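You operate a simulated robot arm through the tools that you are given. There is no shell and no other tool. Be economical: measure what you need, move in short steps, check, and stop when the job is done.

You run a simulated two-armed robot. Do the job below in one go: nothing can be reset, and whatever is moved stays where it is left.

## Task
Put the 30 gauge block from the top of the parts bench on the hopper table and the 33 gauge block on the shelf under the check bench. Open the check bench drawer, take the long grey box from the third shelf from the top of the grey rack and put it in the inside of the check bench drawer and shut the drawer again. Pick up the small grey bin from the top of the parts bench with one hand, pass it to the other hand and put it on the top of the check bench. Fetch the hook block and set it on the yellow mark under the green cap hopper. The order is free. Set down upright: hook block.
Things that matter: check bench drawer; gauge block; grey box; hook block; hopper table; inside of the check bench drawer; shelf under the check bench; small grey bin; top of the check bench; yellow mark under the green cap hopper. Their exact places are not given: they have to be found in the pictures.

Only the result counts: the job must be done as asked and must still hold three seconds after the hand-in. Knocking over, shifting, dropping, spilling or breaking anything else fails it. A push-on lid holds only when it is set on centred and level and pressed home; a screw cap is set on level and turned clockwise until tight.

## Robot
Two 7-joint arms with four-finger grippers on one trunk, on a base that drives. Base frame: it is fixed to the floor where the robot stands at the start and does not move with it; the origin is under the middle of the robot, x ahead of it, y to its left, z up; the surface under the hand at the start is at about z = 860. Lengths are in mm, angles in rad, forces in N, time in s.
The left shoulder is at the start at [40, 181, 1229], the right one opposite. With the tool pointing down near the work surface each hand reaches from about 300 to 840 mm from the robot's upright axis, wherever it stands, measured 20 degrees to its own side. Places, roughly: check bench drawer [100, 1400, 700]; gauge block [500, 0, 750]; grey box [750, 750, 750]; hook block [-1500, 750, 750]; hopper table [-2800, 2000, 700]; inside of the check bench drawer [100, 1500, 700]; shelf under the check bench [100, 1600, 200]; small grey bin [750, 250, 1000]; top of the check bench [100, 1600, 900]; yellow mark under the green cap hopper (17x21 cm) [680, -3220, 760]. Payload 3.67 kg a hand.
The tool frame of a hand sits at the grasp point between the pads (the TCP): z along the fingers, y along the line on which they close. The tips reach 28 mm beyond it. Largest opening 112 mm; the body of the gripper starts 73 mm behind the TCP.
Orientation is that of the tool frame in the base frame, as [roll, pitch, yaw] about the fixed x, y, z axes, in that order (R = Rz(yaw) Ry(pitch) Rx(roll)). With the fingers straight down and closing along the base's y, the tool's x points along the base's -x, its y along +y and its z along -z.

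## Interface
- The arms move only by the tool nudge_tool. It takes "left_steps", "right_steps" or both (then of equal length, played together; a hand with none holds still); each is a list of rows, each a list of 7 numbers: the finger opening in mm, from 0 to 112, then the shift along the tool's x, y, z in mm, then the turn, a rotation vector about the tool's x, y, z in rad. In form: [[hand, tx, ty, tz, ax, ay, az], ...]. A call has 1 to 10 rows; each row shifts and turns the commanded pose from where the row before left it, along the tool's axes as they then stand. A row lasts 0.2 s, in which the tool goes at most 50 mm and 0.15 rad; a call with a longer step from one row to the next is refused whole, and so is a gripper value outside its range. Where a pose cannot be reached the arm comes as near as it can. A force on the tool above 40 N (or 10 N above the force at the start of the call, whichever is more), or a blocked arm, ends the call early, and 0.2 s more pass. The fingers move at their own pace and stop on an object; they squeeze with about 33 N. The grip force told is the motor's: it shows also when the fingers shut on nothing. Time passes only in rows, and 0.2 s behind the last, so rows that do not move let the fingers close. The reply holds the time, the measured pose of the TCP, the force on the tool along the base axes, the opening and the grip force, in the units named above and with some noise, with the torque about the TCP (base axes, N m) and any sound that the robot's microphone picked up.
- Cameras (640 x 400 px; columns grow to the right, rows downward): "scene" is now at [77.2, 63.8, 1452.8]; the picture's right is [0.74, -0.67, -0.00], its down [-0.42, -0.47, -0.78] and it looks along [0.52, 0.58, -0.63] (base axes); focal length 221 px, centre (320, 200). "left" rides on the left gripper at [60, 18, -104] in its tool frame; the picture's right is [-0.29, 0.96, 0.00], its down [-0.80, -0.24, -0.55] and it looks along [-0.53, -0.16, 0.83] (tool axes); focal length 234 px, centre (320, 200). "right" rides on the right gripper at [60, -18, -104] in its tool frame; the picture's right is [0.29, 0.96, 0.00], its down [-0.80, 0.24, -0.55] and it looks along [-0.53, 0.16, 0.83] (tool axes); focal length 234 px, centre (320, 200).
- snapshot(camera): a new picture of that camera. The clock stands still meanwhile.
- raise_lower(by): slides the trunk up (or, below 0, down) by that many mm; the arms and the scene camera ride with it, the base frame stays. It gives what a move gives, with no picture.
- steer(legs): drives the robot by 1 to 6 legs, each [ahead, left, turn to the left] in mm, mm and rad, along the robot's own axes; the way and the turn of a leg run together, so that a leg with both is an arc; at most 1500 mm and 3.142 rad a leg. The arms and the cameras ride along, it lands a little off, and it stops where it bumps. It gives what a move gives.
- turn_head(pan, tilt): turns the head with the scene camera to pan (to the left, within 1.501 rad either way) and tilt (down, from -0.506 to 1.204), counted from straight ahead of the robot. It gives what a move gives.
- measure_at(camera, pixels): for up to 12 pixels [column, row] of the newest picture of that camera ("zoom" is the newest enlarged one), the place [x, y, z] in the base frame of the surface seen there, good to about 3 mm. The clock stands still meanwhile.
- inspect(camera, box): a new picture of the part [left, top, right, bottom] of that camera's present view, enlarged. The clock stands still meanwhile.
- job_done(): hands the job in; it is judged then, once.

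Go step by step. Measure first, check grasps and placings, and put right what went wrong. The budget is 131 turns and 146 pictures, counting those below and the enlarged ones. Unless the task says otherwise, let go and move clear before handing in.

The tools are called after ">>>" as a command line: name --argument value ..., lists and objects as JSON in quotes. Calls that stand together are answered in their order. nudge_tool: Moves the arms, as the interface text tells. Its arguments: {"type":"object","properties":{"left_steps":{"type":"array"},"right_steps":{"type":"array"}},"required":[]} The other tools are called the same way: raise_lower (by) slides the trunk up or down; steer (legs) drives the base; turn_head (pan, tilt) turns the head that bears the scene camera; snapshot (camera) takes a picture; measure_at (camera, pixels) gives the place of the surface under pixels of a picture; inspect (camera, box) takes an enlarged picture of a part of a camera's view; job_done () hands the job in.

At the start:

```text
t: 0.0
left_eef_pos: [411.0, 434.0, 1130.7]
left_orientation: [3.141, 0.0, -3.139]
left_force: [0.0, -0.5, 0.3]
left_ft_torque: [0.01, 0.0, -0.02]
left_finger_gap: 112.2
left_grip_force: 0.0
right_eef_pos: [428.9, 1.9, 1130.7]
right_orientation: [-3.141, 0.0, -3.142]
right_force: [0.1, 0.2, -0.1]
right_ft_torque: [-0.02, -0.04, 0.01]
right_finger_gap: 112.1
right_grip_force: 0.1
trunk travel left (down, up): [-350.0, 164.0]
robot x, y, heading: [-2.7, 1.4, -0.0]
head pan, tilt: [0.84, 0.682]
```

scene: 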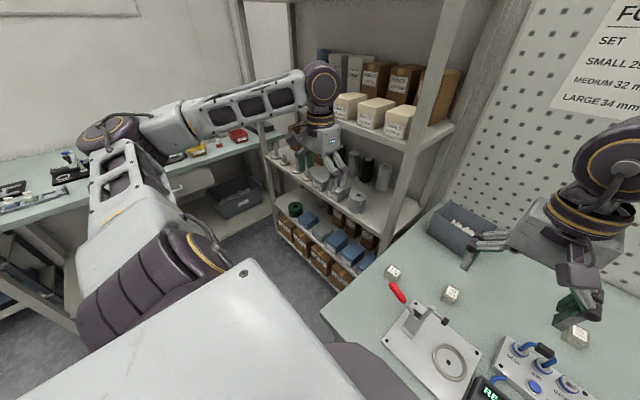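
right: 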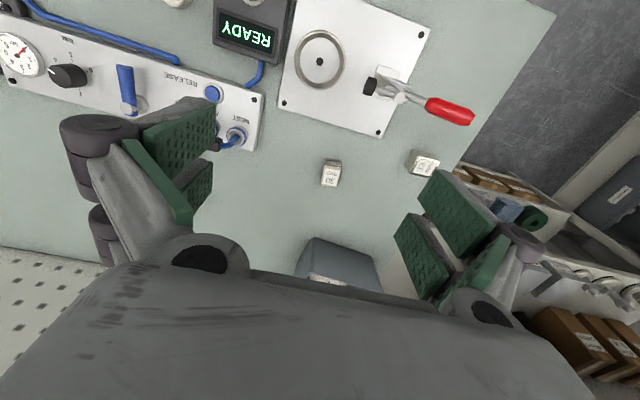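
left: 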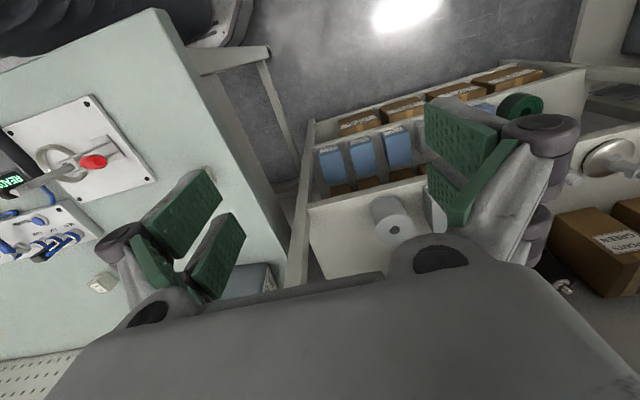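

The pictures show the parts bench with three small blocks (scene 394,272; 452,293; 576,335), the bin at (460,228) and the rack ahead-left. I'll enlarge the blocks and the rack.

>>> inspect --camera "scene" --box '[370, 190, 610, 340]'

>>> inspect --camera "right" --box '[280, 120, 480, 245]'

>>> measure_at --camera "scene" --pixels '[[394, 270], [452, 291], [576, 335], [460, 228], [435, 215], [490, 240], [340, 300], [345, 205], [280, 200], [430, 330]]'

>>> inspect --camera "scene" --box '[240, 40, 480, 290]'

```text
2.67 times, centred on (490, 265) of scene
```

zoom: 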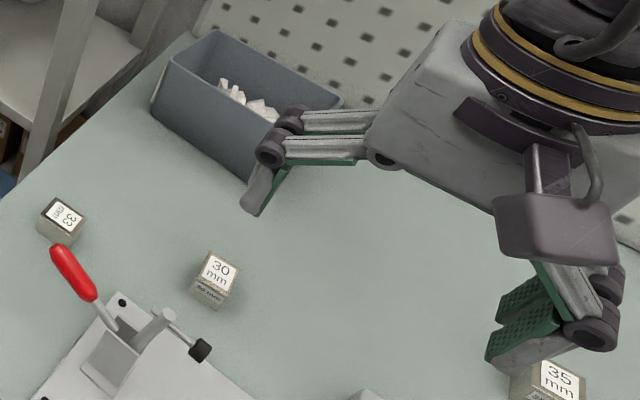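

```text
3.20 times, centred on (380, 182) of right
```

zoom: 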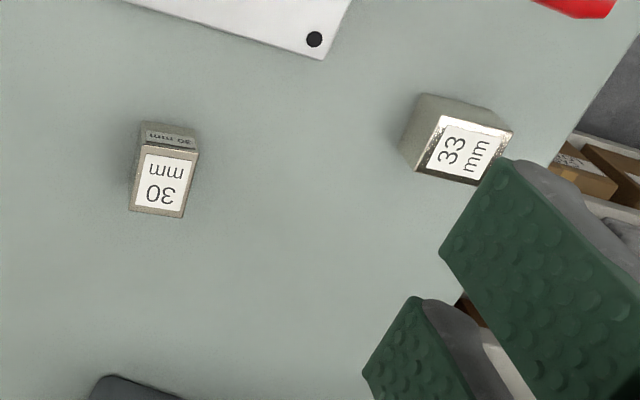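

```text
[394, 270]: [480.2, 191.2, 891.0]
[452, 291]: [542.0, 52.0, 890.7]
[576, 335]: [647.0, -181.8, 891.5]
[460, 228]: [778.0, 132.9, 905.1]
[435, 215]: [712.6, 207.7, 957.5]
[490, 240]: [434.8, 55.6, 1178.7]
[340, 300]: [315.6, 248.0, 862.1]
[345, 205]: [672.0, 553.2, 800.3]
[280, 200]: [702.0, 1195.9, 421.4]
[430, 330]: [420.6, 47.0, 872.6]
```

```text
1.60 times, centred on (360, 165) of scene
```

zoom: 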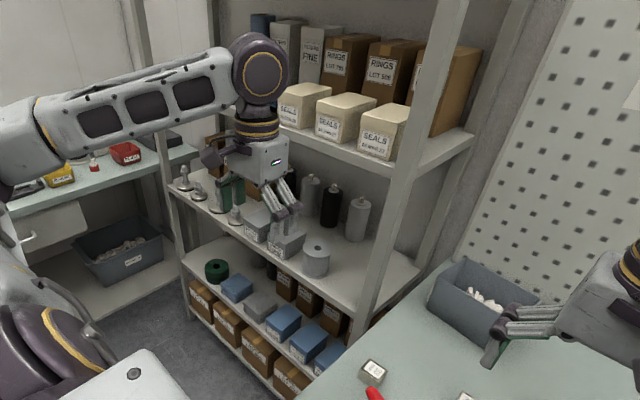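

The 30 block is at (542,52), the 33 block at (480,191), bench at z≈861. I'll look up at the rack and then at the check bench.

>>> turn_head --pan 0.75 --tilt 0.15

>>> snapshot --camera "scene"

>>> turn_head --pan 1.5 --tilt 0.5

>>> snapshot --camera "scene"

>>> turn_head --pan -0.7 --tilt 0.5

>>> snapshot --camera "scene"

```text
t: 1.0
left_eef_pos: [409.7, 434.7, 1131.5]
left_orientation: [3.141, 0.0, -3.14]
left_force: [0.1, 0.7, -0.4]
left_ft_torque: [-0.02, 0.0, -0.02]
left_finger_gap: 112.0
left_grip_force: 0.0
right_eef_pos: [429.3, 0.3, 1130.0]
right_orientation: [-3.14, 0.0, -3.141]
right_force: [0.6, 0.1, 0.1]
right_ft_torque: [0.02, -0.01, -0.03]
right_finger_gap: 111.8
right_grip_force: 0.0
trunk travel left (down, up): [-350.0, 164.0]
robot x, y, heading: [0.4, 1.6, -0.004]
head pan, tilt: [0.75, 0.15]
```

```text
139 pictures are left
```

scene: 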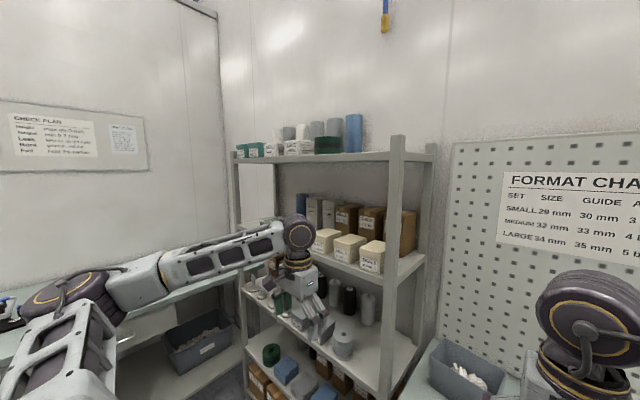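

```text
t: 2.1
left_eef_pos: [411.7, 434.8, 1131.0]
left_orientation: [3.141, 0.0, 3.141]
left_force: [-0.7, -0.3, 0.3]
left_ft_torque: [0.05, 0.03, 0.02]
left_finger_gap: 112.1
left_grip_force: 0.1
right_eef_pos: [427.8, 1.3, 1130.9]
right_orientation: [3.141, 0.002, 3.141]
right_force: [-1.0, 0.6, 0.0]
right_ft_torque: [-0.01, 0.01, -0.01]
right_finger_gap: 112.0
right_grip_force: 0.0
trunk travel left (down, up): [-350.0, 164.0]
robot x, y, heading: [-0.4, 0.5, -0.001]
head pan, tilt: [1.499, 0.499]
```

```text
138 pictures are left
```

scene: 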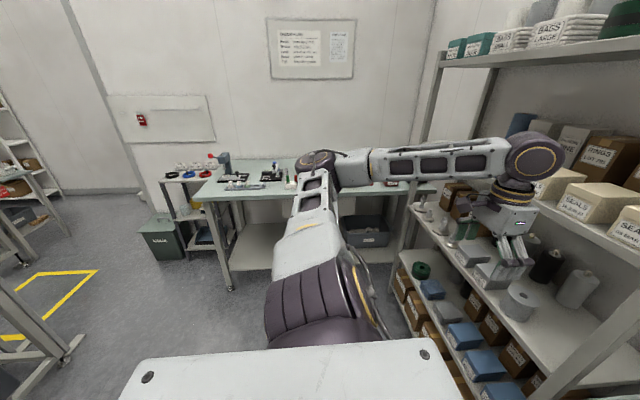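

```text
t: 4.1
left_eef_pos: [411.2, 433.0, 1132.5]
left_orientation: [-3.14, 0.0, -3.142]
left_force: [0.5, 0.2, -0.2]
left_ft_torque: [-0.01, 0.01, 0.06]
left_finger_gap: 112.2
left_grip_force: 0.1
right_eef_pos: [428.6, 1.9, 1129.8]
right_orientation: [-3.141, -0.001, 3.141]
right_force: [0.3, 0.0, -0.1]
right_ft_torque: [0.0, 0.01, -0.02]
right_finger_gap: 111.9
right_grip_force: 0.0
trunk travel left (down, up): [-350.0, 164.0]
robot x, y, heading: [0.7, -0.1, 0.005]
head pan, tilt: [-0.7, 0.499]
```

```text
137 pictures are left
```

scene: 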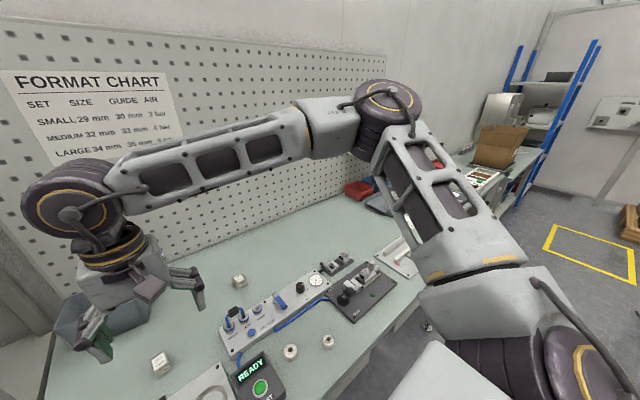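

Rack's third shelf is the one with spools and grey boxes (z≈750). I'll look at it closely from here.

>>> turn_head --pan 0.95 --tilt 0.5

>>> inspect --camera "scene" --box '[220, 190, 420, 315]'

>>> snapshot --camera "scene"

```text
t: 5.8
left_eef_pos: [410.9, 434.8, 1131.6]
left_orientation: [3.142, -0.001, 3.141]
left_force: [0.5, -0.4, 0.5]
left_ft_torque: [0.0, 0.0, -0.01]
left_finger_gap: 112.1
left_grip_force: 0.1
right_eef_pos: [427.5, 1.2, 1131.3]
right_orientation: [-3.141, 0.0, 3.141]
right_force: [0.4, -0.9, 0.9]
right_ft_torque: [0.02, 0.0, 0.01]
right_finger_gap: 111.8
right_grip_force: 0.1
trunk travel left (down, up): [-350.0, 164.0]
robot x, y, heading: [2.0, -1.6, -0.003]
head pan, tilt: [0.949, 0.499]
```

```text
3.20 times, centred on (320, 252) of scene
```

zoom: 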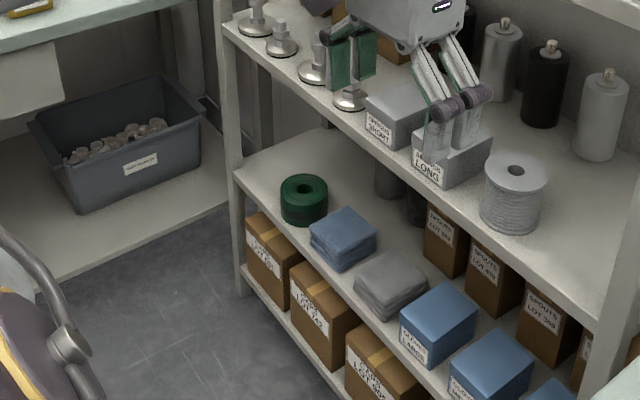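

```text
135 pictures are left
```

scene: 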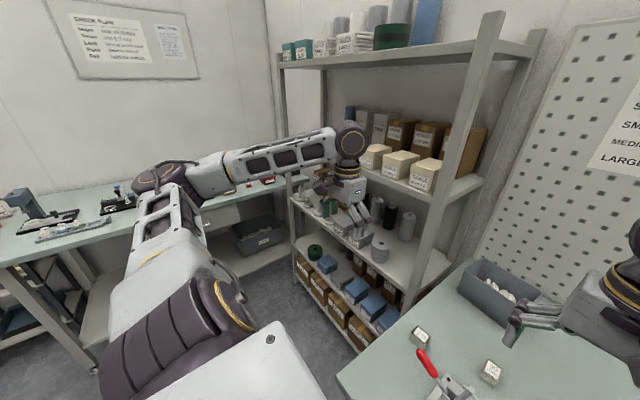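

The wanted box is the one labelled "… LONG" under the left hand. First the bin: I'll measure its rim corners and the blocks.

>>> inspect --camera "scene" --box '[400, 240, 560, 390]'

>>> measure_at --camera "scene" --pixels '[[459, 287], [474, 260], [541, 291], [470, 272], [476, 285], [485, 290], [500, 288], [480, 300], [462, 300], [382, 242], [370, 232], [350, 252]]'

```text
2.67 times, centred on (480, 315) of scene
```

zoom: 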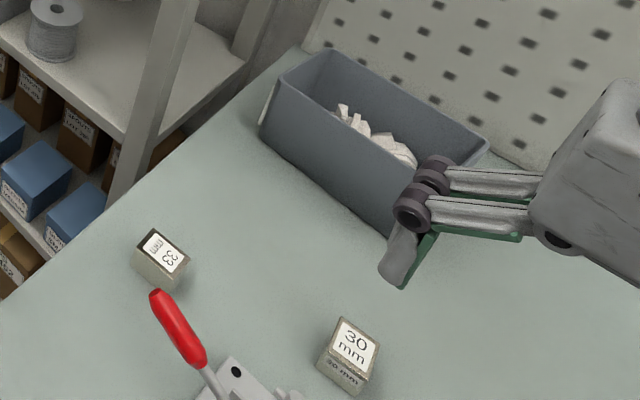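

```text
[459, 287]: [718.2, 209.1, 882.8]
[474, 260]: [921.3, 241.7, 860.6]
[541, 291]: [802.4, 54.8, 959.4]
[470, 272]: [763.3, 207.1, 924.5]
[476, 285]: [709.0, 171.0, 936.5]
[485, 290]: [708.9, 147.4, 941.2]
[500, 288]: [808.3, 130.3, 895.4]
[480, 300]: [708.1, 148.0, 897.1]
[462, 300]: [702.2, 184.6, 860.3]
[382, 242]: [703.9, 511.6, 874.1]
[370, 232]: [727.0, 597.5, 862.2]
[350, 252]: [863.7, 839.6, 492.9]
```

Measuring the bin rim corners and the blocks in the zoom.

>>> measure_at --camera "zoom" --pixels '[[284, 84], [331, 54], [484, 146], [340, 115], [380, 145], [345, 340], [160, 250], [372, 352], [338, 324], [186, 264], [150, 236], [265, 100]]'

```text
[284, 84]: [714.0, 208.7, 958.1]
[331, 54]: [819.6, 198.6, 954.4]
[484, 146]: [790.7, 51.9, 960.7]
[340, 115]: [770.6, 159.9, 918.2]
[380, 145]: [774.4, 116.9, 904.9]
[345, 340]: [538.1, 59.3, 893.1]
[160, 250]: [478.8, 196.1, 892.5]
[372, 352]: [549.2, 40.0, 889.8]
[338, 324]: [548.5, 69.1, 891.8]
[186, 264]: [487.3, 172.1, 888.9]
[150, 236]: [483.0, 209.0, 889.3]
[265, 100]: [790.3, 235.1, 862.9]
```

Bin rim is at z≈958, running x 712–815, y ~52–208. I bring the right hand over its right end and look with its camera.

>>> nudge_tool --right_steps '[[112, -43.5, 9, 8, 0, 0, 0], [112, -43.5, 9, 8, 0, 0, 0], [112, -43.5, 9, 8, 0, 0, 0], [112, -43.5, 9, 8, 0, 0, 0], [112, -43.5, 9, 8, 0, 0, 0], [112, -43.5, 9, 8, 0, 0, 0]]'

>>> snapshot --camera "right"

>>> snapshot --camera "scene"

```text
t: 7.2
left_eef_pos: [412.4, 435.9, 1130.8]
left_orientation: [-3.139, -0.001, 3.141]
left_force: [0.4, 0.7, -0.4]
left_ft_torque: [-0.05, 0.05, 0.0]
left_finger_gap: 112.3
left_grip_force: 0.1
right_eef_pos: [689.3, 55.3, 1082.8]
right_orientation: [-3.14, -0.001, 3.141]
right_force: [0.4, -0.5, -0.1]
right_ft_torque: [-0.04, 0.02, -0.01]
right_finger_gap: 112.2
right_grip_force: 0.0
trunk travel left (down, up): [-350.0, 164.0]
robot x, y, heading: [-2.6, 4.2, -0.0]
head pan, tilt: [0.949, 0.499]
```

```text
133 pictures are left
```

right: 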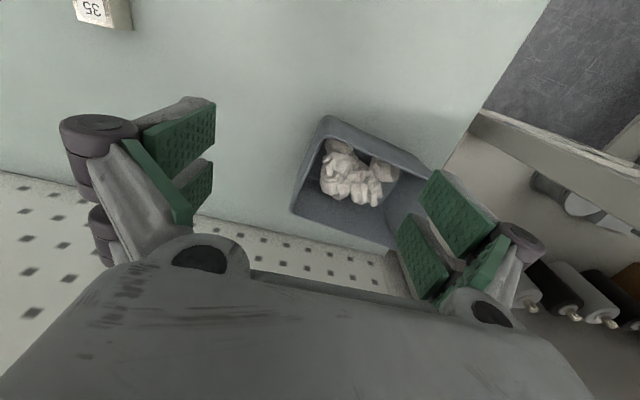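

```text
132 pictures are left
```

scene: 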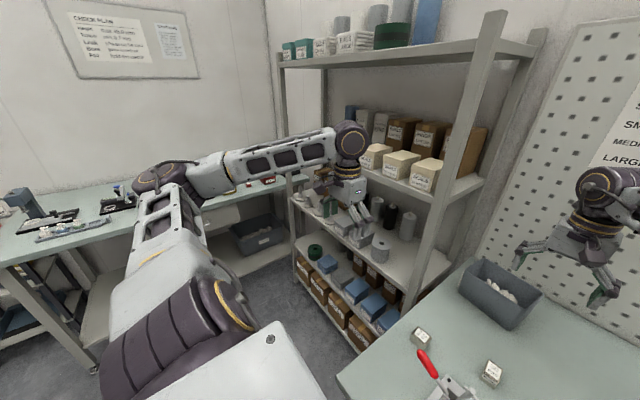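

Now the bin is clear in the right camera: right wall from (326,117) to (294,212). Measuring the rim.

>>> measure_at --camera "right" --pixels '[[327, 118], [322, 138], [307, 165], [296, 207], [330, 224], [370, 138], [415, 162], [343, 152], [380, 172], [355, 185], [300, 190], [314, 150]]'

>>> inspect --camera "right" --box '[270, 90, 440, 260]'

```text
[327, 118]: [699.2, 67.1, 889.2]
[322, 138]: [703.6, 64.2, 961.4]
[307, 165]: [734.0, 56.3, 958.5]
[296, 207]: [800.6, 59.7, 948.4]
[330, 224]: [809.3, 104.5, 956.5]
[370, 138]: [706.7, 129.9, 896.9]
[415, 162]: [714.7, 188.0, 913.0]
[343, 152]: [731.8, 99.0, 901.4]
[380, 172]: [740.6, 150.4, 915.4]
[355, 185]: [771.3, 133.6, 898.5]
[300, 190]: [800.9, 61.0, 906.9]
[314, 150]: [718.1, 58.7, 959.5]
```

```text
2.35 times, centred on (355, 175) of right
```

zoom: 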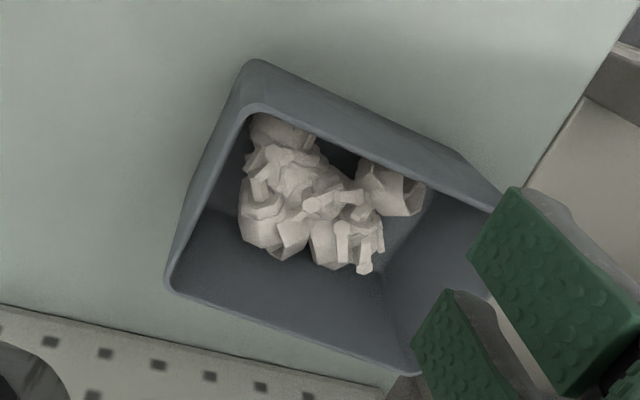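

Right wall midpoint is (755,58) with the bin turned about −0.09 rad. I'll straddle the wall with a 50 mm opening, tips ~30 mm below the rim, and close.

>>> nudge_tool --right_steps '[[50, -34, 2, 15, 0, 0, 0.045], [50, -34, 2, 15, 0, 0, 0.045], [50, 0, 0, 12, 0, 0, 0], [50, 0, 0, 30, 0, 0, 0], [50, 0, 0, 30, 0, 0, 0], [50, 0, 0, 25, 0, 0, 0], [50, 0, 0, 0, 0, 0, 0]]'

>>> snapshot --camera "right"

>>> inspect --camera "scene" --box '[430, 170, 640, 340]'

```text
t: 8.6
left_eef_pos: [408.9, 435.8, 1133.1]
left_orientation: [-3.141, 0.003, -3.14]
left_force: [0.0, 0.4, 0.4]
left_ft_torque: [0.02, -0.02, 0.0]
left_finger_gap: 112.1
left_grip_force: 0.0
right_eef_pos: [721.4, 64.0, 982.4]
right_orientation: [3.13, 0.009, 3.053]
right_force: [-2.9, 2.0, 9.8]
right_ft_torque: [0.33, 0.28, 0.01]
right_finger_gap: 55.1
right_grip_force: 1.7
right hand out of reach, approached as far as the arm can: row 2
trunk travel left (down, up): [-350.0, 164.0]
robot x, y, heading: [2.8, -1.4, 0.002]
head pan, tilt: [0.949, 0.499]
stopped in row 6 (right hand): the force on the tool passed its limit at 48 N (the readings are from after the stop); the commanded pose is now the measured one
```

```text
130 pictures are left
```

right: 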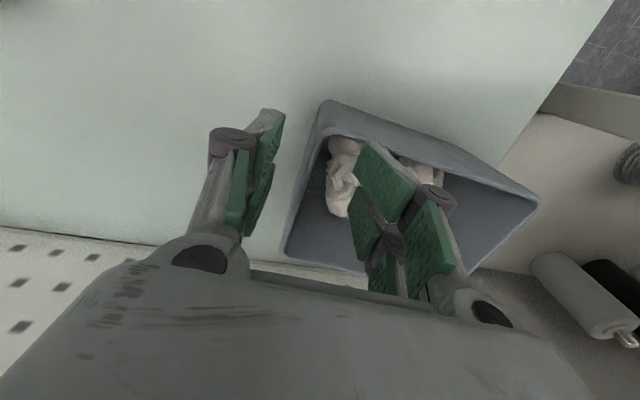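

```text
2.35 times, centred on (535, 255) of scene
```

zoom: 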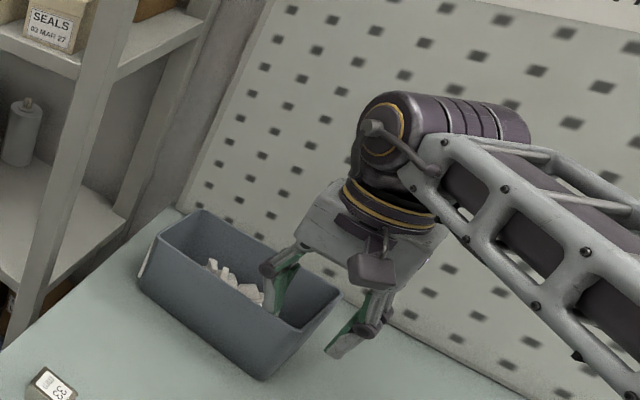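

The right arm ran out of reach at x≈721. I back straight up, then shift the base left so the right arm reaches the bin better.

>>> nudge_tool --right_steps '[[60, 0, 0, -30, 0, 0, 0], [60, 0, 0, -40, 0, 0, 0], [60, 20, 0, -40, 0, 0, 0]]'

>>> turn_head --pan 0.1 --tilt 1.15

>>> snapshot --camera "scene"

>>> snapshot --camera "right"

```text
t: 9.4
left_eef_pos: [410.4, 433.8, 1133.1]
left_orientation: [3.141, -0.001, 3.141]
left_force: [-0.6, -0.9, -0.4]
left_ft_torque: [0.01, -0.01, -0.01]
left_finger_gap: 112.2
left_grip_force: 0.1
right_eef_pos: [700.5, 58.3, 1089.5]
right_orientation: [3.129, 0.008, 3.052]
right_force: [0.4, -0.4, -0.5]
right_ft_torque: [0.01, -0.01, 0.0]
right_finger_gap: 60.0
right_grip_force: 0.2
trunk travel left (down, up): [-350.0, 164.0]
robot x, y, heading: [-2.2, 2.7, -0.004]
head pan, tilt: [0.949, 0.499]
```

```text
t: 10.6
left_eef_pos: [411.1, 435.4, 1131.2]
left_orientation: [-3.141, -0.001, -3.141]
left_force: [-0.7, -0.5, 0.7]
left_ft_torque: [-0.02, -0.03, 0.01]
left_finger_gap: 112.0
left_grip_force: 0.2
right_eef_pos: [700.6, 59.7, 1089.0]
right_orientation: [3.132, 0.009, 3.052]
right_force: [-0.9, -0.2, 0.3]
right_ft_torque: [0.03, -0.02, -0.04]
right_finger_gap: 60.1
right_grip_force: 0.0
trunk travel left (down, up): [-350.0, 164.0]
robot x, y, heading: [0.7, 3.1, -0.001]
head pan, tilt: [0.099, 1.15]
```

```text
128 pictures are left
```

scene: 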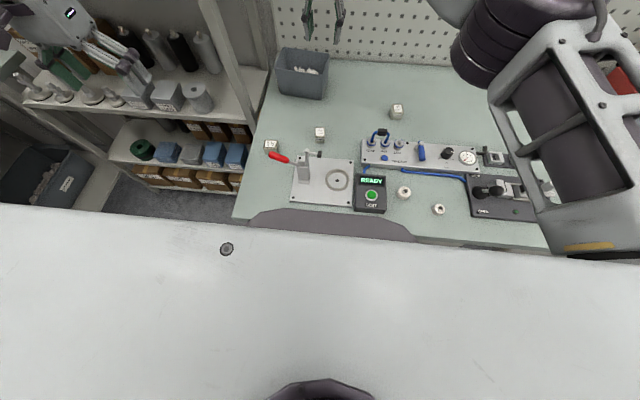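

```text
127 pictures are left
```

right: 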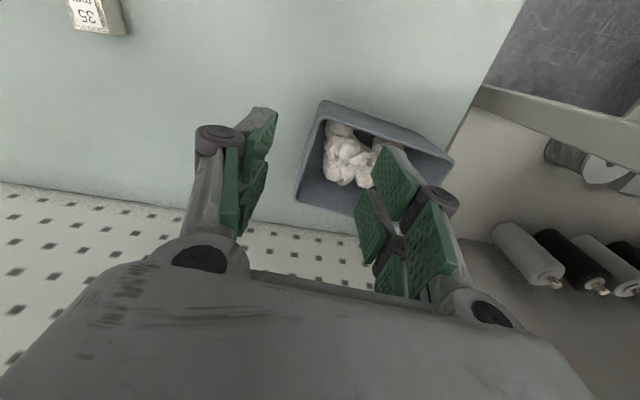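

The bin hasn't visibly moved. Sliding left 160 mm.

>>> steer --legs '[[0, 160, 0]]'

>>> snapshot --camera "right"

```text
t: 12.0
left_eef_pos: [410.2, 591.6, 1132.4]
left_orientation: [3.14, 0.0, 3.131]
left_force: [0.0, 0.0, -0.5]
left_ft_torque: [0.03, -0.01, -0.01]
left_finger_gap: 111.9
left_grip_force: 0.0
right_eef_pos: [697.8, 213.3, 1088.6]
right_orientation: [3.131, 0.005, 3.043]
right_force: [-0.4, -0.1, -0.2]
right_ft_torque: [0.01, 0.03, 0.0]
right_finger_gap: 60.2
right_grip_force: 0.0
trunk travel left (down, up): [-350.0, 164.0]
robot x, y, heading: [-6.8, 158.8, -0.01]
head pan, tilt: [0.099, 1.15]
```

```text
126 pictures are left
```

right: 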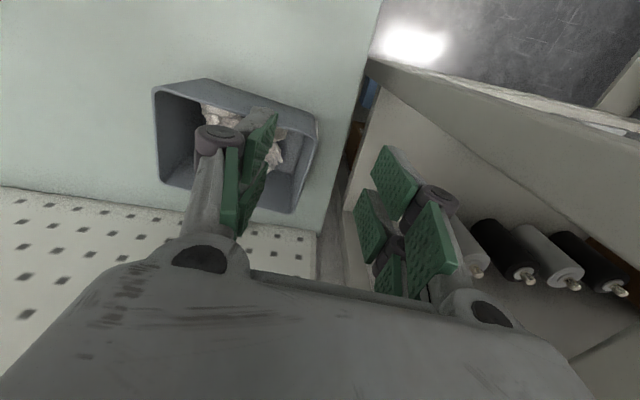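

Re-measuring the rim after the bump.

>>> measure_at --camera "right" --pixels '[[155, 92], [154, 130], [160, 180], [180, 190], [205, 81], [314, 122], [316, 140], [294, 210], [260, 206]]'

```text
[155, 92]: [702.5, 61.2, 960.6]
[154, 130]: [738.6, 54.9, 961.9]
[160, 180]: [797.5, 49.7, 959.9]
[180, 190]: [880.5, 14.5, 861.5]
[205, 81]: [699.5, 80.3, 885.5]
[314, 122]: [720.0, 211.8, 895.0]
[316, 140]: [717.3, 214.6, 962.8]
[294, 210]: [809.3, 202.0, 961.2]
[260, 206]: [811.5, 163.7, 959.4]
```

Bin is intact at the same place. Moving above the right wall's middle (752,57), then part way down.

>>> nudge_tool --right_steps '[[60, -17.3, -37.5, 0, 0, 0, 0], [60, -17.3, -37.5, 0, 0, 0, 0], [60, -17.3, -37.5, 0, 0, 0, 0], [55, -17.3, -37.5, 0, 0, 0, 0], [50, 0, 0, 45, 0, 0, 0], [50, 0, 0, 40, 0, 0, 0]]'

>>> snapshot --camera "right"

```text
t: 13.4
left_eef_pos: [410.5, 591.2, 1130.5]
left_orientation: [3.141, -0.003, 3.134]
left_force: [0.3, 0.0, 0.4]
left_ft_torque: [0.02, 0.03, 0.01]
left_finger_gap: 111.9
left_grip_force: 0.0
right_eef_pos: [752.5, 57.3, 999.1]
right_orientation: [3.132, 0.008, 3.044]
right_force: [0.9, -0.5, -0.6]
right_ft_torque: [0.04, 0.0, -0.02]
right_finger_gap: 50.2
right_grip_force: 0.1
trunk travel left (down, up): [-350.0, 164.0]
robot x, y, heading: [-2.8, 161.7, -0.009]
head pan, tilt: [0.099, 1.15]
```

```text
125 pictures are left
```

right: 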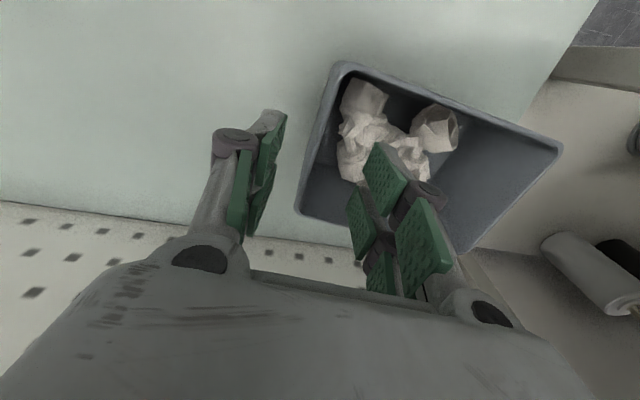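

Fingers straddle the right wall. Descending 42 mm and closing.

>>> nudge_tool --right_steps '[[50, 0, 0, 22, 0, 0, 0], [50, 0, 0, 20, 0, 0, 0], [0, 0, 0, 0, 0, 0, 0], [0, 0, 0, 0, 0, 0, 0], [0, 0, 0, 0, 0, 0, 0]]'

>>> snapshot --camera "right"

```text
t: 14.6
left_eef_pos: [410.3, 591.6, 1131.1]
left_orientation: [-3.141, 0.001, 3.132]
left_force: [0.8, 0.0, -0.3]
left_ft_torque: [-0.01, -0.02, 0.01]
left_finger_gap: 111.9
left_grip_force: 0.1
right_eef_pos: [752.8, 59.4, 958.9]
right_orientation: [3.133, 0.008, 3.043]
right_force: [-0.2, -0.4, 1.3]
right_ft_torque: [0.39, -0.03, 0.12]
right_finger_gap: 5.9
right_grip_force: 32.6
trunk travel left (down, up): [-350.0, 164.0]
robot x, y, heading: [-5.0, 163.1, -0.012]
head pan, tilt: [0.099, 1.15]
```

```text
124 pictures are left
```

right: 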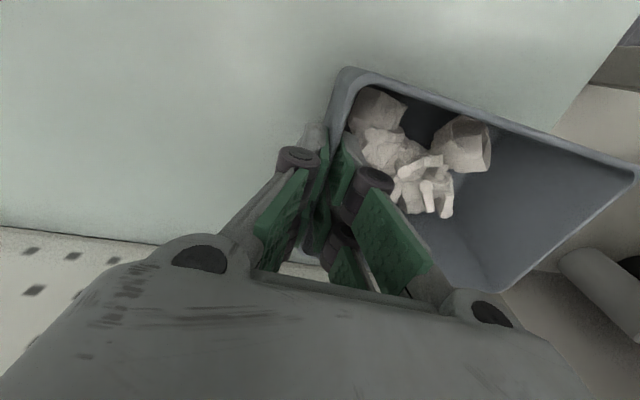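

Wall gripped (5.9 mm, 33 N). Lifting.

>>> nudge_tool --right_steps '[[0, 0, 0, -15, 0, 0, 0], [0, 0, 0, -25, 0, 0, 0], [0, 0, 0, -30, 0, 0, 0], [0, 0, 0, -30, 0, 0, 0], [0, 0, 0, -30, 0, 0, 0]]'

>>> snapshot --camera "scene"

```text
t: 15.8
left_eef_pos: [409.3, 592.6, 1131.7]
left_orientation: [3.141, -0.001, 3.133]
left_force: [0.1, -0.3, -0.1]
left_ft_torque: [-0.01, 0.03, 0.01]
left_finger_gap: 112.1
left_grip_force: 0.0
right_eef_pos: [751.4, 60.1, 1092.4]
right_orientation: [3.132, 0.009, 3.044]
right_force: [0.2, 0.0, -3.3]
right_ft_torque: [-0.21, 0.0, 0.02]
right_finger_gap: 6.0
right_grip_force: 32.8
trunk travel left (down, up): [-350.0, 164.0]
robot x, y, heading: [-5.9, 161.6, -0.009]
head pan, tilt: [0.099, 1.15]
```

```text
123 pictures are left
```

scene: 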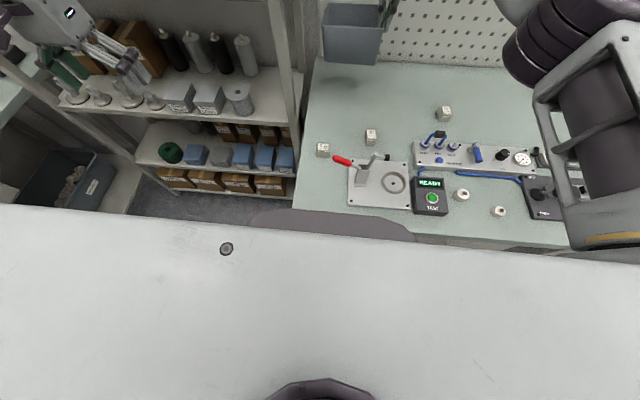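

Bin lifted level (≈0.33 kg). Pulling it back toward me while the left hand rises.

>>> nudge_tool --right_steps '[[0, 34, -3.4, 0, 0, 0, 0], [0, 34, -3.4, 0, 0, 0, 0], [0, 34, -3.4, 0, 0, 0, 0], [0, 34, -3.4, 0, 0, 0, 0], [0, 34, -3.4, 0, 0, 0, 0]]' --left_steps '[[112, -36, -10, -16, 0, 0, 0.018], [100, -36, -25, -16, 0, 0, 0.018], [80, -36, -30, -16, 0, 0, 0.018], [70, -36, -30, -16, 0, 0, 0.018], [60, -36, -30, -16, 0, 0, 0.018]]'

>>> turn_head --pan 0.1 --tilt 0.7

>>> snapshot --camera "scene"

>>> snapshot --camera "left"

```text
t: 17.2
left_eef_pos: [578.3, 457.6, 1168.6]
left_orientation: [-3.135, -0.082, 3.044]
left_force: [0.4, 1.1, 0.8]
left_ft_torque: [-0.02, -0.03, 0.0]
left_finger_gap: 59.9
left_grip_force: 0.1
right_eef_pos: [576.3, 57.1, 1091.8]
right_orientation: [3.133, 0.008, 3.043]
right_force: [0.1, -1.0, -1.9]
right_ft_torque: [-0.19, -0.02, -0.03]
right_finger_gap: 6.1
right_grip_force: 32.8
trunk travel left (down, up): [-350.0, 164.0]
robot x, y, heading: [-1.2, 166.7, -0.009]
head pan, tilt: [0.099, 1.15]
stopped in row 5 (left hand): the arm was blocked; the commanded pose is now the measured one
```

```text
t: 18.1
left_eef_pos: [580.9, 459.0, 1167.9]
left_orientation: [-3.136, -0.082, 3.042]
left_force: [-0.4, 0.4, -0.3]
left_ft_torque: [0.02, -0.06, 0.01]
left_finger_gap: 60.1
left_grip_force: 0.0
right_eef_pos: [578.2, 56.9, 1091.5]
right_orientation: [3.131, 0.007, 3.043]
right_force: [-0.3, -0.3, -2.5]
right_ft_torque: [-0.18, 0.01, 0.01]
right_finger_gap: 6.2
right_grip_force: 33.0
trunk travel left (down, up): [-350.0, 164.0]
robot x, y, heading: [-3.8, 156.5, -0.007]
head pan, tilt: [0.099, 0.7]
```

```text
122 pictures are left
```

scene: 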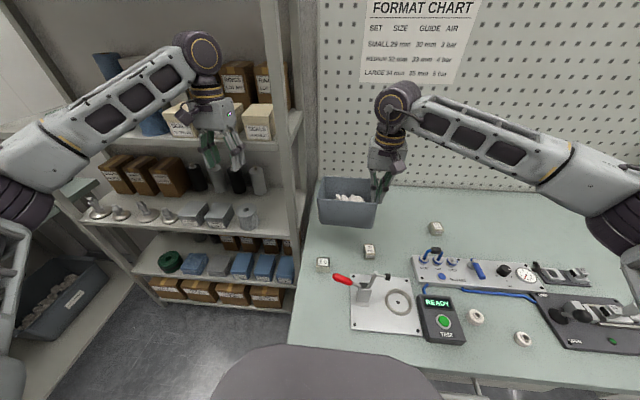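

```text
121 pictures are left
```

left: 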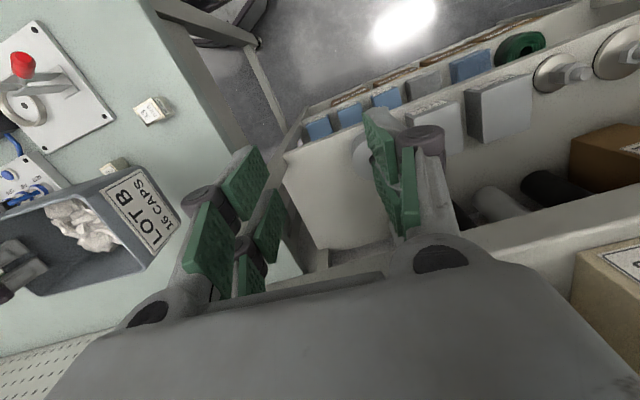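

The left hand got blocked against the rack; I pull it straight back and fix its tilt, then check the rack.

>>> nudge_tool --left_steps '[[60, 40, 0, 0, 0, 0, 0], [60, 45, 0, 0, 0, 0, 0], [60, 40, -10, 10, 0, -0.04, 0], [60, 0, -30, 0, 0, -0.042, 0]]'

>>> snapshot --camera "scene"

>>> inspect --camera "scene" --box '[60, 50, 320, 230]'

```text
t: 19.1
left_eef_pos: [453.0, 426.8, 1169.0]
left_orientation: [-3.135, -0.002, 3.046]
left_force: [0.7, 0.1, -0.1]
left_ft_torque: [0.03, 0.04, 0.0]
left_finger_gap: 60.2
left_grip_force: 0.1
right_eef_pos: [579.5, 56.5, 1090.4]
right_orientation: [3.131, 0.007, 3.043]
right_force: [-0.6, -0.2, -1.6]
right_ft_torque: [-0.18, 0.04, -0.01]
right_finger_gap: 5.9
right_grip_force: 32.9
trunk travel left (down, up): [-350.0, 164.0]
robot x, y, heading: [-6.0, 161.3, -0.003]
head pan, tilt: [0.099, 0.7]
```

```text
120 pictures are left
```

scene: 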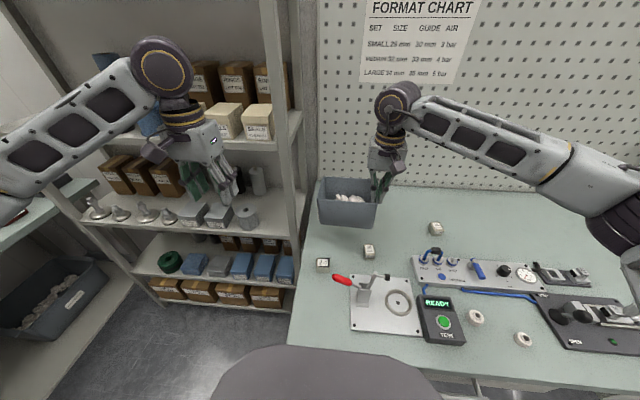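

```text
2.22 times, centred on (190, 140) of scene
```

zoom: 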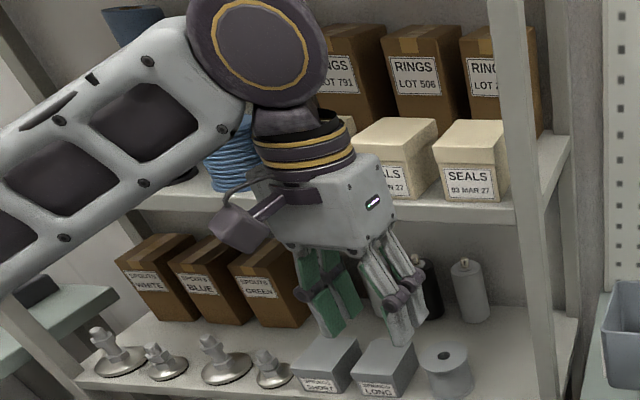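

Seals look undisturbed. I pull the bin 60 mm nearer and bring the left hand sideways at a safe distance, then above the left wall.

>>> nudge_tool --right_steps '[[0, 30, -3, 0, 0, 0, 0], [0, 30, -3, 0, 0, 0, 0], [0, 0, 0, 0, 0, 0, 0], [0, 0, 0, 0, 0, 0, 0], [0, 0, 0, 0, 0, 0, 0], [0, 0, 0, 0, 0, 0, 0]]' --left_steps '[[60, 0, -45, 0, 0, 0, 0], [60, 0, -45, 0, 0, 0, 0], [60, 0, -45, 0, 0, 0, 0], [60, -30, -32, 0, 0, 0, 0], [60, -40, -20, 0, 0, 0, 0], [60, -26, -14, 0, 0, 0, 0]]'

>>> snapshot --camera "left"

>>> snapshot --camera "scene"

```text
t: 20.5
left_eef_pos: [528.1, 221.7, 1170.8]
left_orientation: [-3.135, 0.0, 3.045]
left_force: [0.4, -0.8, 0.4]
left_ft_torque: [0.03, 0.02, 0.02]
left_finger_gap: 60.0
left_grip_force: 0.0
right_eef_pos: [519.2, 55.9, 1090.0]
right_orientation: [3.131, 0.008, 3.045]
right_force: [0.0, -0.7, -3.0]
right_ft_torque: [-0.2, 0.06, 0.01]
right_finger_gap: 5.9
right_grip_force: 33.0
trunk travel left (down, up): [-350.0, 164.0]
robot x, y, heading: [-5.1, 160.0, -0.007]
head pan, tilt: [0.099, 0.7]
```

```text
118 pictures are left
```

left: 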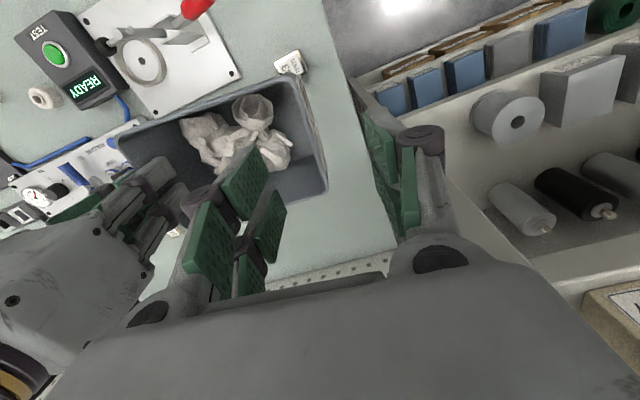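

```text
117 pictures are left
```

scene: 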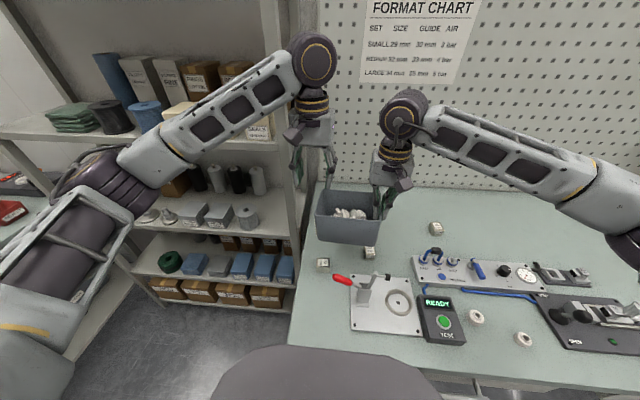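

Measuring the left wall rim (299,78)–(325,195) in the left picture.

>>> measure_at --camera "left" --pixels '[[301, 79], [313, 130], [325, 190], [316, 145], [310, 110]]'

```text
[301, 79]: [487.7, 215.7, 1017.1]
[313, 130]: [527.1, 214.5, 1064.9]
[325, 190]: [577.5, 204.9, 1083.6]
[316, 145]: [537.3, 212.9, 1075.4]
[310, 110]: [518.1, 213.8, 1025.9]
```

Left wall is at y≈211, rim z≈1084. Lowering the left hand over it and closing.

>>> nudge_tool --left_steps '[[55, -4, -11, 25, 0, 0, 0], [50, 0, 0, 25, 0, 0, 0], [50, 0, 0, 20, 0, 0, 0], [50, 0, 0, 15, 0, 0, 0], [0, 0, 0, 0, 0, 0, 0], [0, 0, 0, 0, 0, 0, 0], [0, 0, 0, 0, 0, 0, 0]]'

>>> snapshot --camera "left"

>>> snapshot --camera "scene"

```text
t: 22.1
left_eef_pos: [530.8, 210.6, 1084.4]
left_orientation: [-3.135, 0.0, 3.047]
left_force: [0.4, 11.2, 4.3]
left_ft_torque: [-0.59, 0.39, -0.24]
left_finger_gap: 6.0
left_grip_force: 33.7
right_eef_pos: [519.4, 55.8, 1090.1]
right_orientation: [3.133, 0.006, 3.042]
right_force: [-0.2, -11.6, -6.1]
right_ft_torque: [-0.31, -0.37, 0.2]
right_finger_gap: 6.3
right_grip_force: 32.8
trunk travel left (down, up): [-350.0, 164.0]
robot x, y, heading: [-3.9, 161.8, -0.004]
head pan, tilt: [0.099, 0.7]
```

```text
116 pictures are left
```

left: 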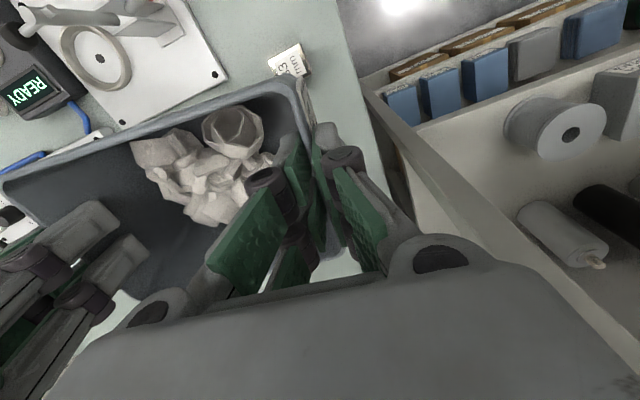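

```text
115 pictures are left
```

scene: 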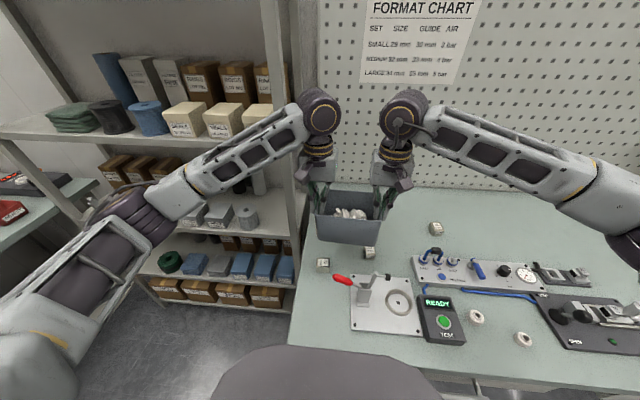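

Both hands hold it, and the seals boxes are orderly. Opening the right hand and lifting it clear.

>>> nudge_tool --right_steps '[[45, 0, 0, 0, 0, 0, 0], [45, 0, 0, 0, 0, 0, 0], [45, 0, 0, -25, 0, 0, 0], [45, 0, 0, -35, 0, 0, 0], [45, 0, -30, -20, 0, 0, 0], [45, 0, -45, 0, 0, 0, 0]]'

>>> snapshot --camera "scene"

```text
t: 23.5
left_eef_pos: [529.4, 208.4, 1084.1]
left_orientation: [-3.137, 0.0, 3.043]
left_force: [-0.4, -0.8, -0.4]
left_ft_torque: [0.24, -0.02, -0.03]
left_finger_gap: 5.9
left_grip_force: 33.0
right_eef_pos: [509.7, -21.1, 1166.8]
right_orientation: [3.128, 0.007, 3.046]
right_force: [0.9, -1.0, 1.2]
right_ft_torque: [0.0, -0.02, 0.01]
right_finger_gap: 44.9
right_grip_force: 0.0
trunk travel left (down, up): [-350.0, 164.0]
robot x, y, heading: [-1.9, 157.9, -0.008]
head pan, tilt: [0.099, 0.7]
```

```text
114 pictures are left
```

scene: 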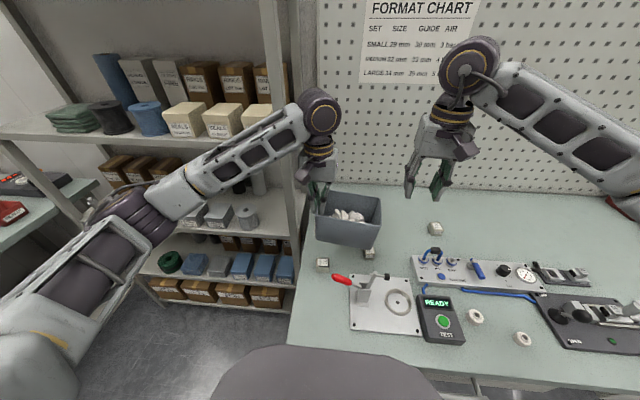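

The bin is passed. I move it left, and bring the right hand over the 33 block (about 480,190).

>>> nudge_tool --left_steps '[[0, 16.3, 30.2, 0, 0, 0, 0], [0, 16.3, 30.2, 0, 0, 0, 0], [0, 16.3, 30.2, 0, 0, 0, 0], [0, 16.3, 30.2, 0, 0, 0, 0], [0, 16.3, 30.2, 0, 0, 0, 0], [0, 16.3, 30.2, 0, 0, 0, 0], [0, 0, 0, 0, 0, 0, 0]]' --right_steps '[[60, 0, 0, 0, 0, 0, 0], [60, 18.3, 31.5, 12, 0, 0, -0.0155], [60, 18.3, 31.5, 12, 0, 0, -0.0155], [60, 18.3, 31.5, 12, 0, 0, -0.0155], [60, 18.3, 31.5, 12, 0, 0, -0.0155], [60, 18.3, 31.5, 12, 0, 0, -0.0155], [60, 18.3, 31.5, 12, 0, 0, -0.0155]]'

>>> snapshot --camera "right"

>>> snapshot --camera "left"

```text
t: 25.1
left_eef_pos: [451.4, 399.8, 1084.7]
left_orientation: [-3.133, -0.002, 3.044]
left_force: [1.0, -0.1, -1.2]
left_ft_torque: [0.19, 0.02, -0.01]
left_finger_gap: 6.0
left_grip_force: 33.1
right_eef_pos: [412.5, 179.7, 1098.3]
right_orientation: [3.131, 0.011, 3.135]
right_force: [0.2, 0.1, 0.2]
right_ft_torque: [-0.04, 0.04, 0.02]
right_finger_gap: 59.9
right_grip_force: 0.0
trunk travel left (down, up): [-350.0, 164.0]
robot x, y, heading: [-7.1, 162.6, -0.003]
head pan, tilt: [0.099, 0.7]
```

```text
113 pictures are left
```

right: 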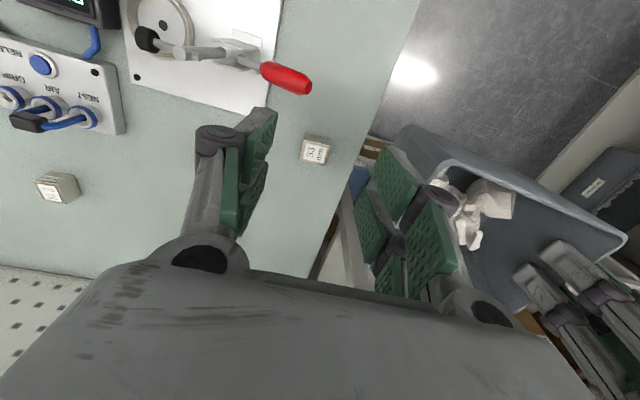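

```text
112 pictures are left
```

left: 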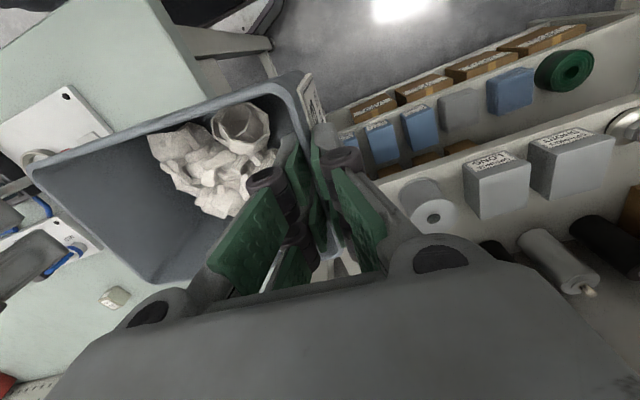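

>>> inspect --camera "right" --box '[285, 120, 345, 180]'

>>> measure_at --camera "right" --pixels '[[316, 152], [303, 148], [304, 162], [325, 164], [329, 148], [308, 138], [300, 85], [275, 72]]'

```text
6.67 times, centred on (315, 150) of right
```

zoom: 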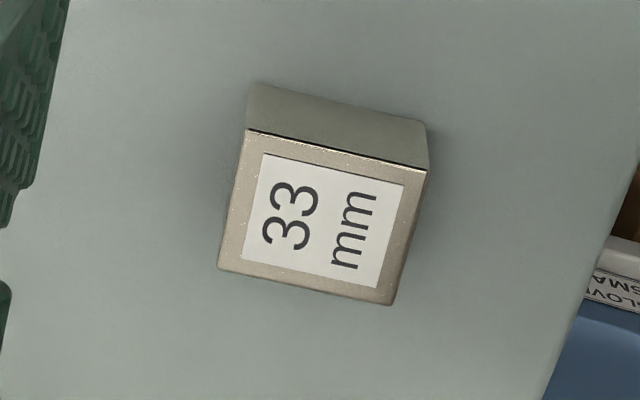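

```text
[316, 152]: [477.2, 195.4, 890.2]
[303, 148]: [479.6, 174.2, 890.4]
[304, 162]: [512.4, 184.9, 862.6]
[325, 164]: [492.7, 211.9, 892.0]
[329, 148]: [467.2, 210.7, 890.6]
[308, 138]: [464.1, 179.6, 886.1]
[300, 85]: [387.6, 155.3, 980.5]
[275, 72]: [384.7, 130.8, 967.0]
```

Measuring the 33 block's top corners in the zoom.

>>> measure_at --camera "zoom" --pixels '[[250, 136], [420, 173], [388, 298], [225, 264], [320, 215]]'

```text
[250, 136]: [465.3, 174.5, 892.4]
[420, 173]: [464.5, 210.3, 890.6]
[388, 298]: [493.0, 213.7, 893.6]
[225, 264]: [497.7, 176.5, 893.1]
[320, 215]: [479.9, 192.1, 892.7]
```

Block centre (480,194), top z 893, axis-aligned. The clamp lever (388,155,980) would be close to the hand camera, so I turn the hand 90° first.

>>> nudge_tool --right_steps '[[60, 0, 0, 0, 0, 0, -0.15], [60, 0, 0, 0, 0, 0, -0.15], [60, 0, 0, 0, 0, 0, -0.15], [60, 0, 0, 0, 0, 0, -0.15], [60, 0, 0, 0, 0, 0, -0.15], [60, 0, 0, 0, 0, 0, -0.15], [60, 0, 0, 0, 0, 0, -0.15], [60, 0, 0, 0, 0, 0, -0.15], [60, 0, 0, 0, 0, 0, -0.15], [60, 0, 0, 0, 0, 0, -0.15]]'

>>> nudge_tool --right_steps '[[60, -7, -34, 0, 0, 0, -0.07], [60, -7, -34, 0, 0, 0, 0], [60, 0, 0, 40, 0, 0, 0], [60, 0, 0, 40, 0, 0, 0], [60, 0, 0, 40, 0, 0, 0]]'

>>> snapshot --camera "right"

>>> snapshot --camera "scene"

```text
t: 27.3
left_eef_pos: [452.4, 399.4, 1085.1]
left_orientation: [-3.137, -0.001, 3.044]
left_force: [0.6, -0.4, 0.4]
left_ft_torque: [0.18, 0.0, 0.01]
left_finger_gap: 6.0
left_grip_force: 33.1
right_eef_pos: [412.7, 179.0, 1099.3]
right_orientation: [-3.134, 0.01, -1.745]
right_force: [-0.7, 0.3, 0.8]
right_ft_torque: [0.0, 0.0, 0.0]
right_finger_gap: 60.0
right_grip_force: 0.1
right hand out of reach, approached as far as the arm can: row 10
trunk travel left (down, up): [-350.0, 164.0]
robot x, y, heading: [-4.9, 158.6, -0.008]
head pan, tilt: [0.099, 0.7]
```

```text
t: 28.5
left_eef_pos: [451.8, 399.5, 1085.0]
left_orientation: [-3.135, -0.001, 3.045]
left_force: [-0.6, 1.1, 0.0]
left_ft_torque: [0.21, -0.02, -0.02]
left_finger_gap: 6.1
left_grip_force: 32.7
right_eef_pos: [422.2, 179.4, 1099.0]
right_orientation: [-3.135, 0.01, -1.756]
right_force: [-0.1, -0.9, 0.0]
right_ft_torque: [-0.01, -0.03, 0.01]
right_finger_gap: 60.0
right_grip_force: 0.1
right hand out of reach, approached as far as the arm can: row 1, 2, 3, 4, 5
trunk travel left (down, up): [-350.0, 164.0]
robot x, y, heading: [-5.5, 163.0, -0.003]
head pan, tilt: [0.099, 0.7]
```

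```text
110 pictures are left
```

right: 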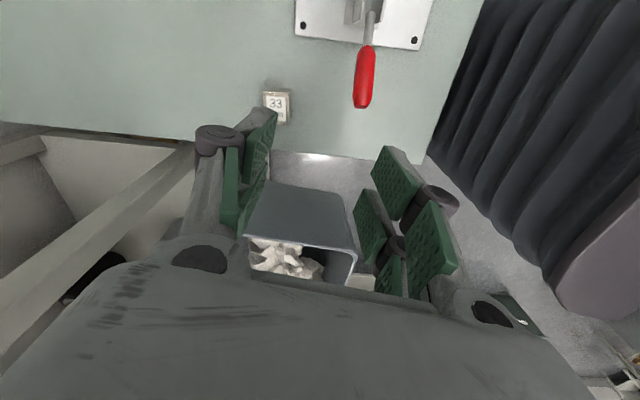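

```text
109 pictures are left
```

scene: 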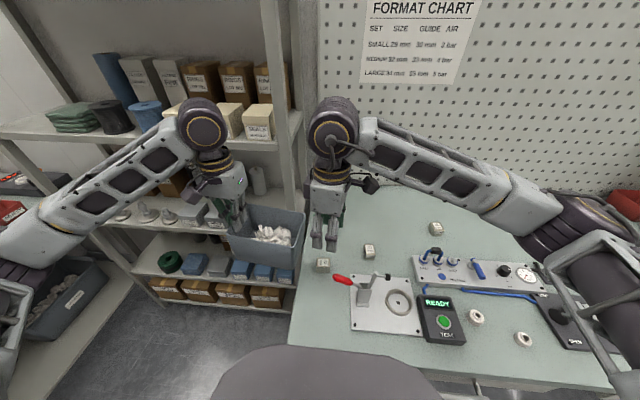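

Wrist limit. I go back to the previous yaw and instead lean the hand forward so its camera clears the lever.

>>> nudge_tool --right_steps '[[60, 0, 0, -40, 0, 0, 0.1], [60, 0, 0, 0, 0, 0, 0.15], [60, 0, 0, 0, 0, 0, 0.15], [60, 0, 0, 0, 0, 0, 0.15], [60, 0, 0, 0, 0, 0, 0.15], [60, 0, 0, 0, 0, 0, 0.15], [60, 0, 0, 0, 0, 0, 0.15], [60, 0, 0, 0, 0, 0, 0.15], [60, 0, 0, 0, 0, 0, 0.15], [60, 0, 0, 0, 0, 0, 0.15]]'

```text
t: 30.7
left_eef_pos: [451.9, 399.9, 1083.0]
left_orientation: [-3.135, 0.002, 3.045]
left_force: [1.1, 0.8, 0.2]
left_ft_torque: [0.17, -0.04, -0.01]
left_finger_gap: 5.7
left_grip_force: 32.9
right_eef_pos: [422.1, 178.6, 1141.8]
right_orientation: [3.13, 0.009, 3.083]
right_force: [-0.5, 0.1, -0.6]
right_ft_torque: [0.01, -0.03, -0.01]
right_finger_gap: 60.1
right_grip_force: 0.1
trunk travel left (down, up): [-350.0, 164.0]
robot x, y, heading: [-4.3, 162.0, -0.006]
head pan, tilt: [0.099, 0.7]
```

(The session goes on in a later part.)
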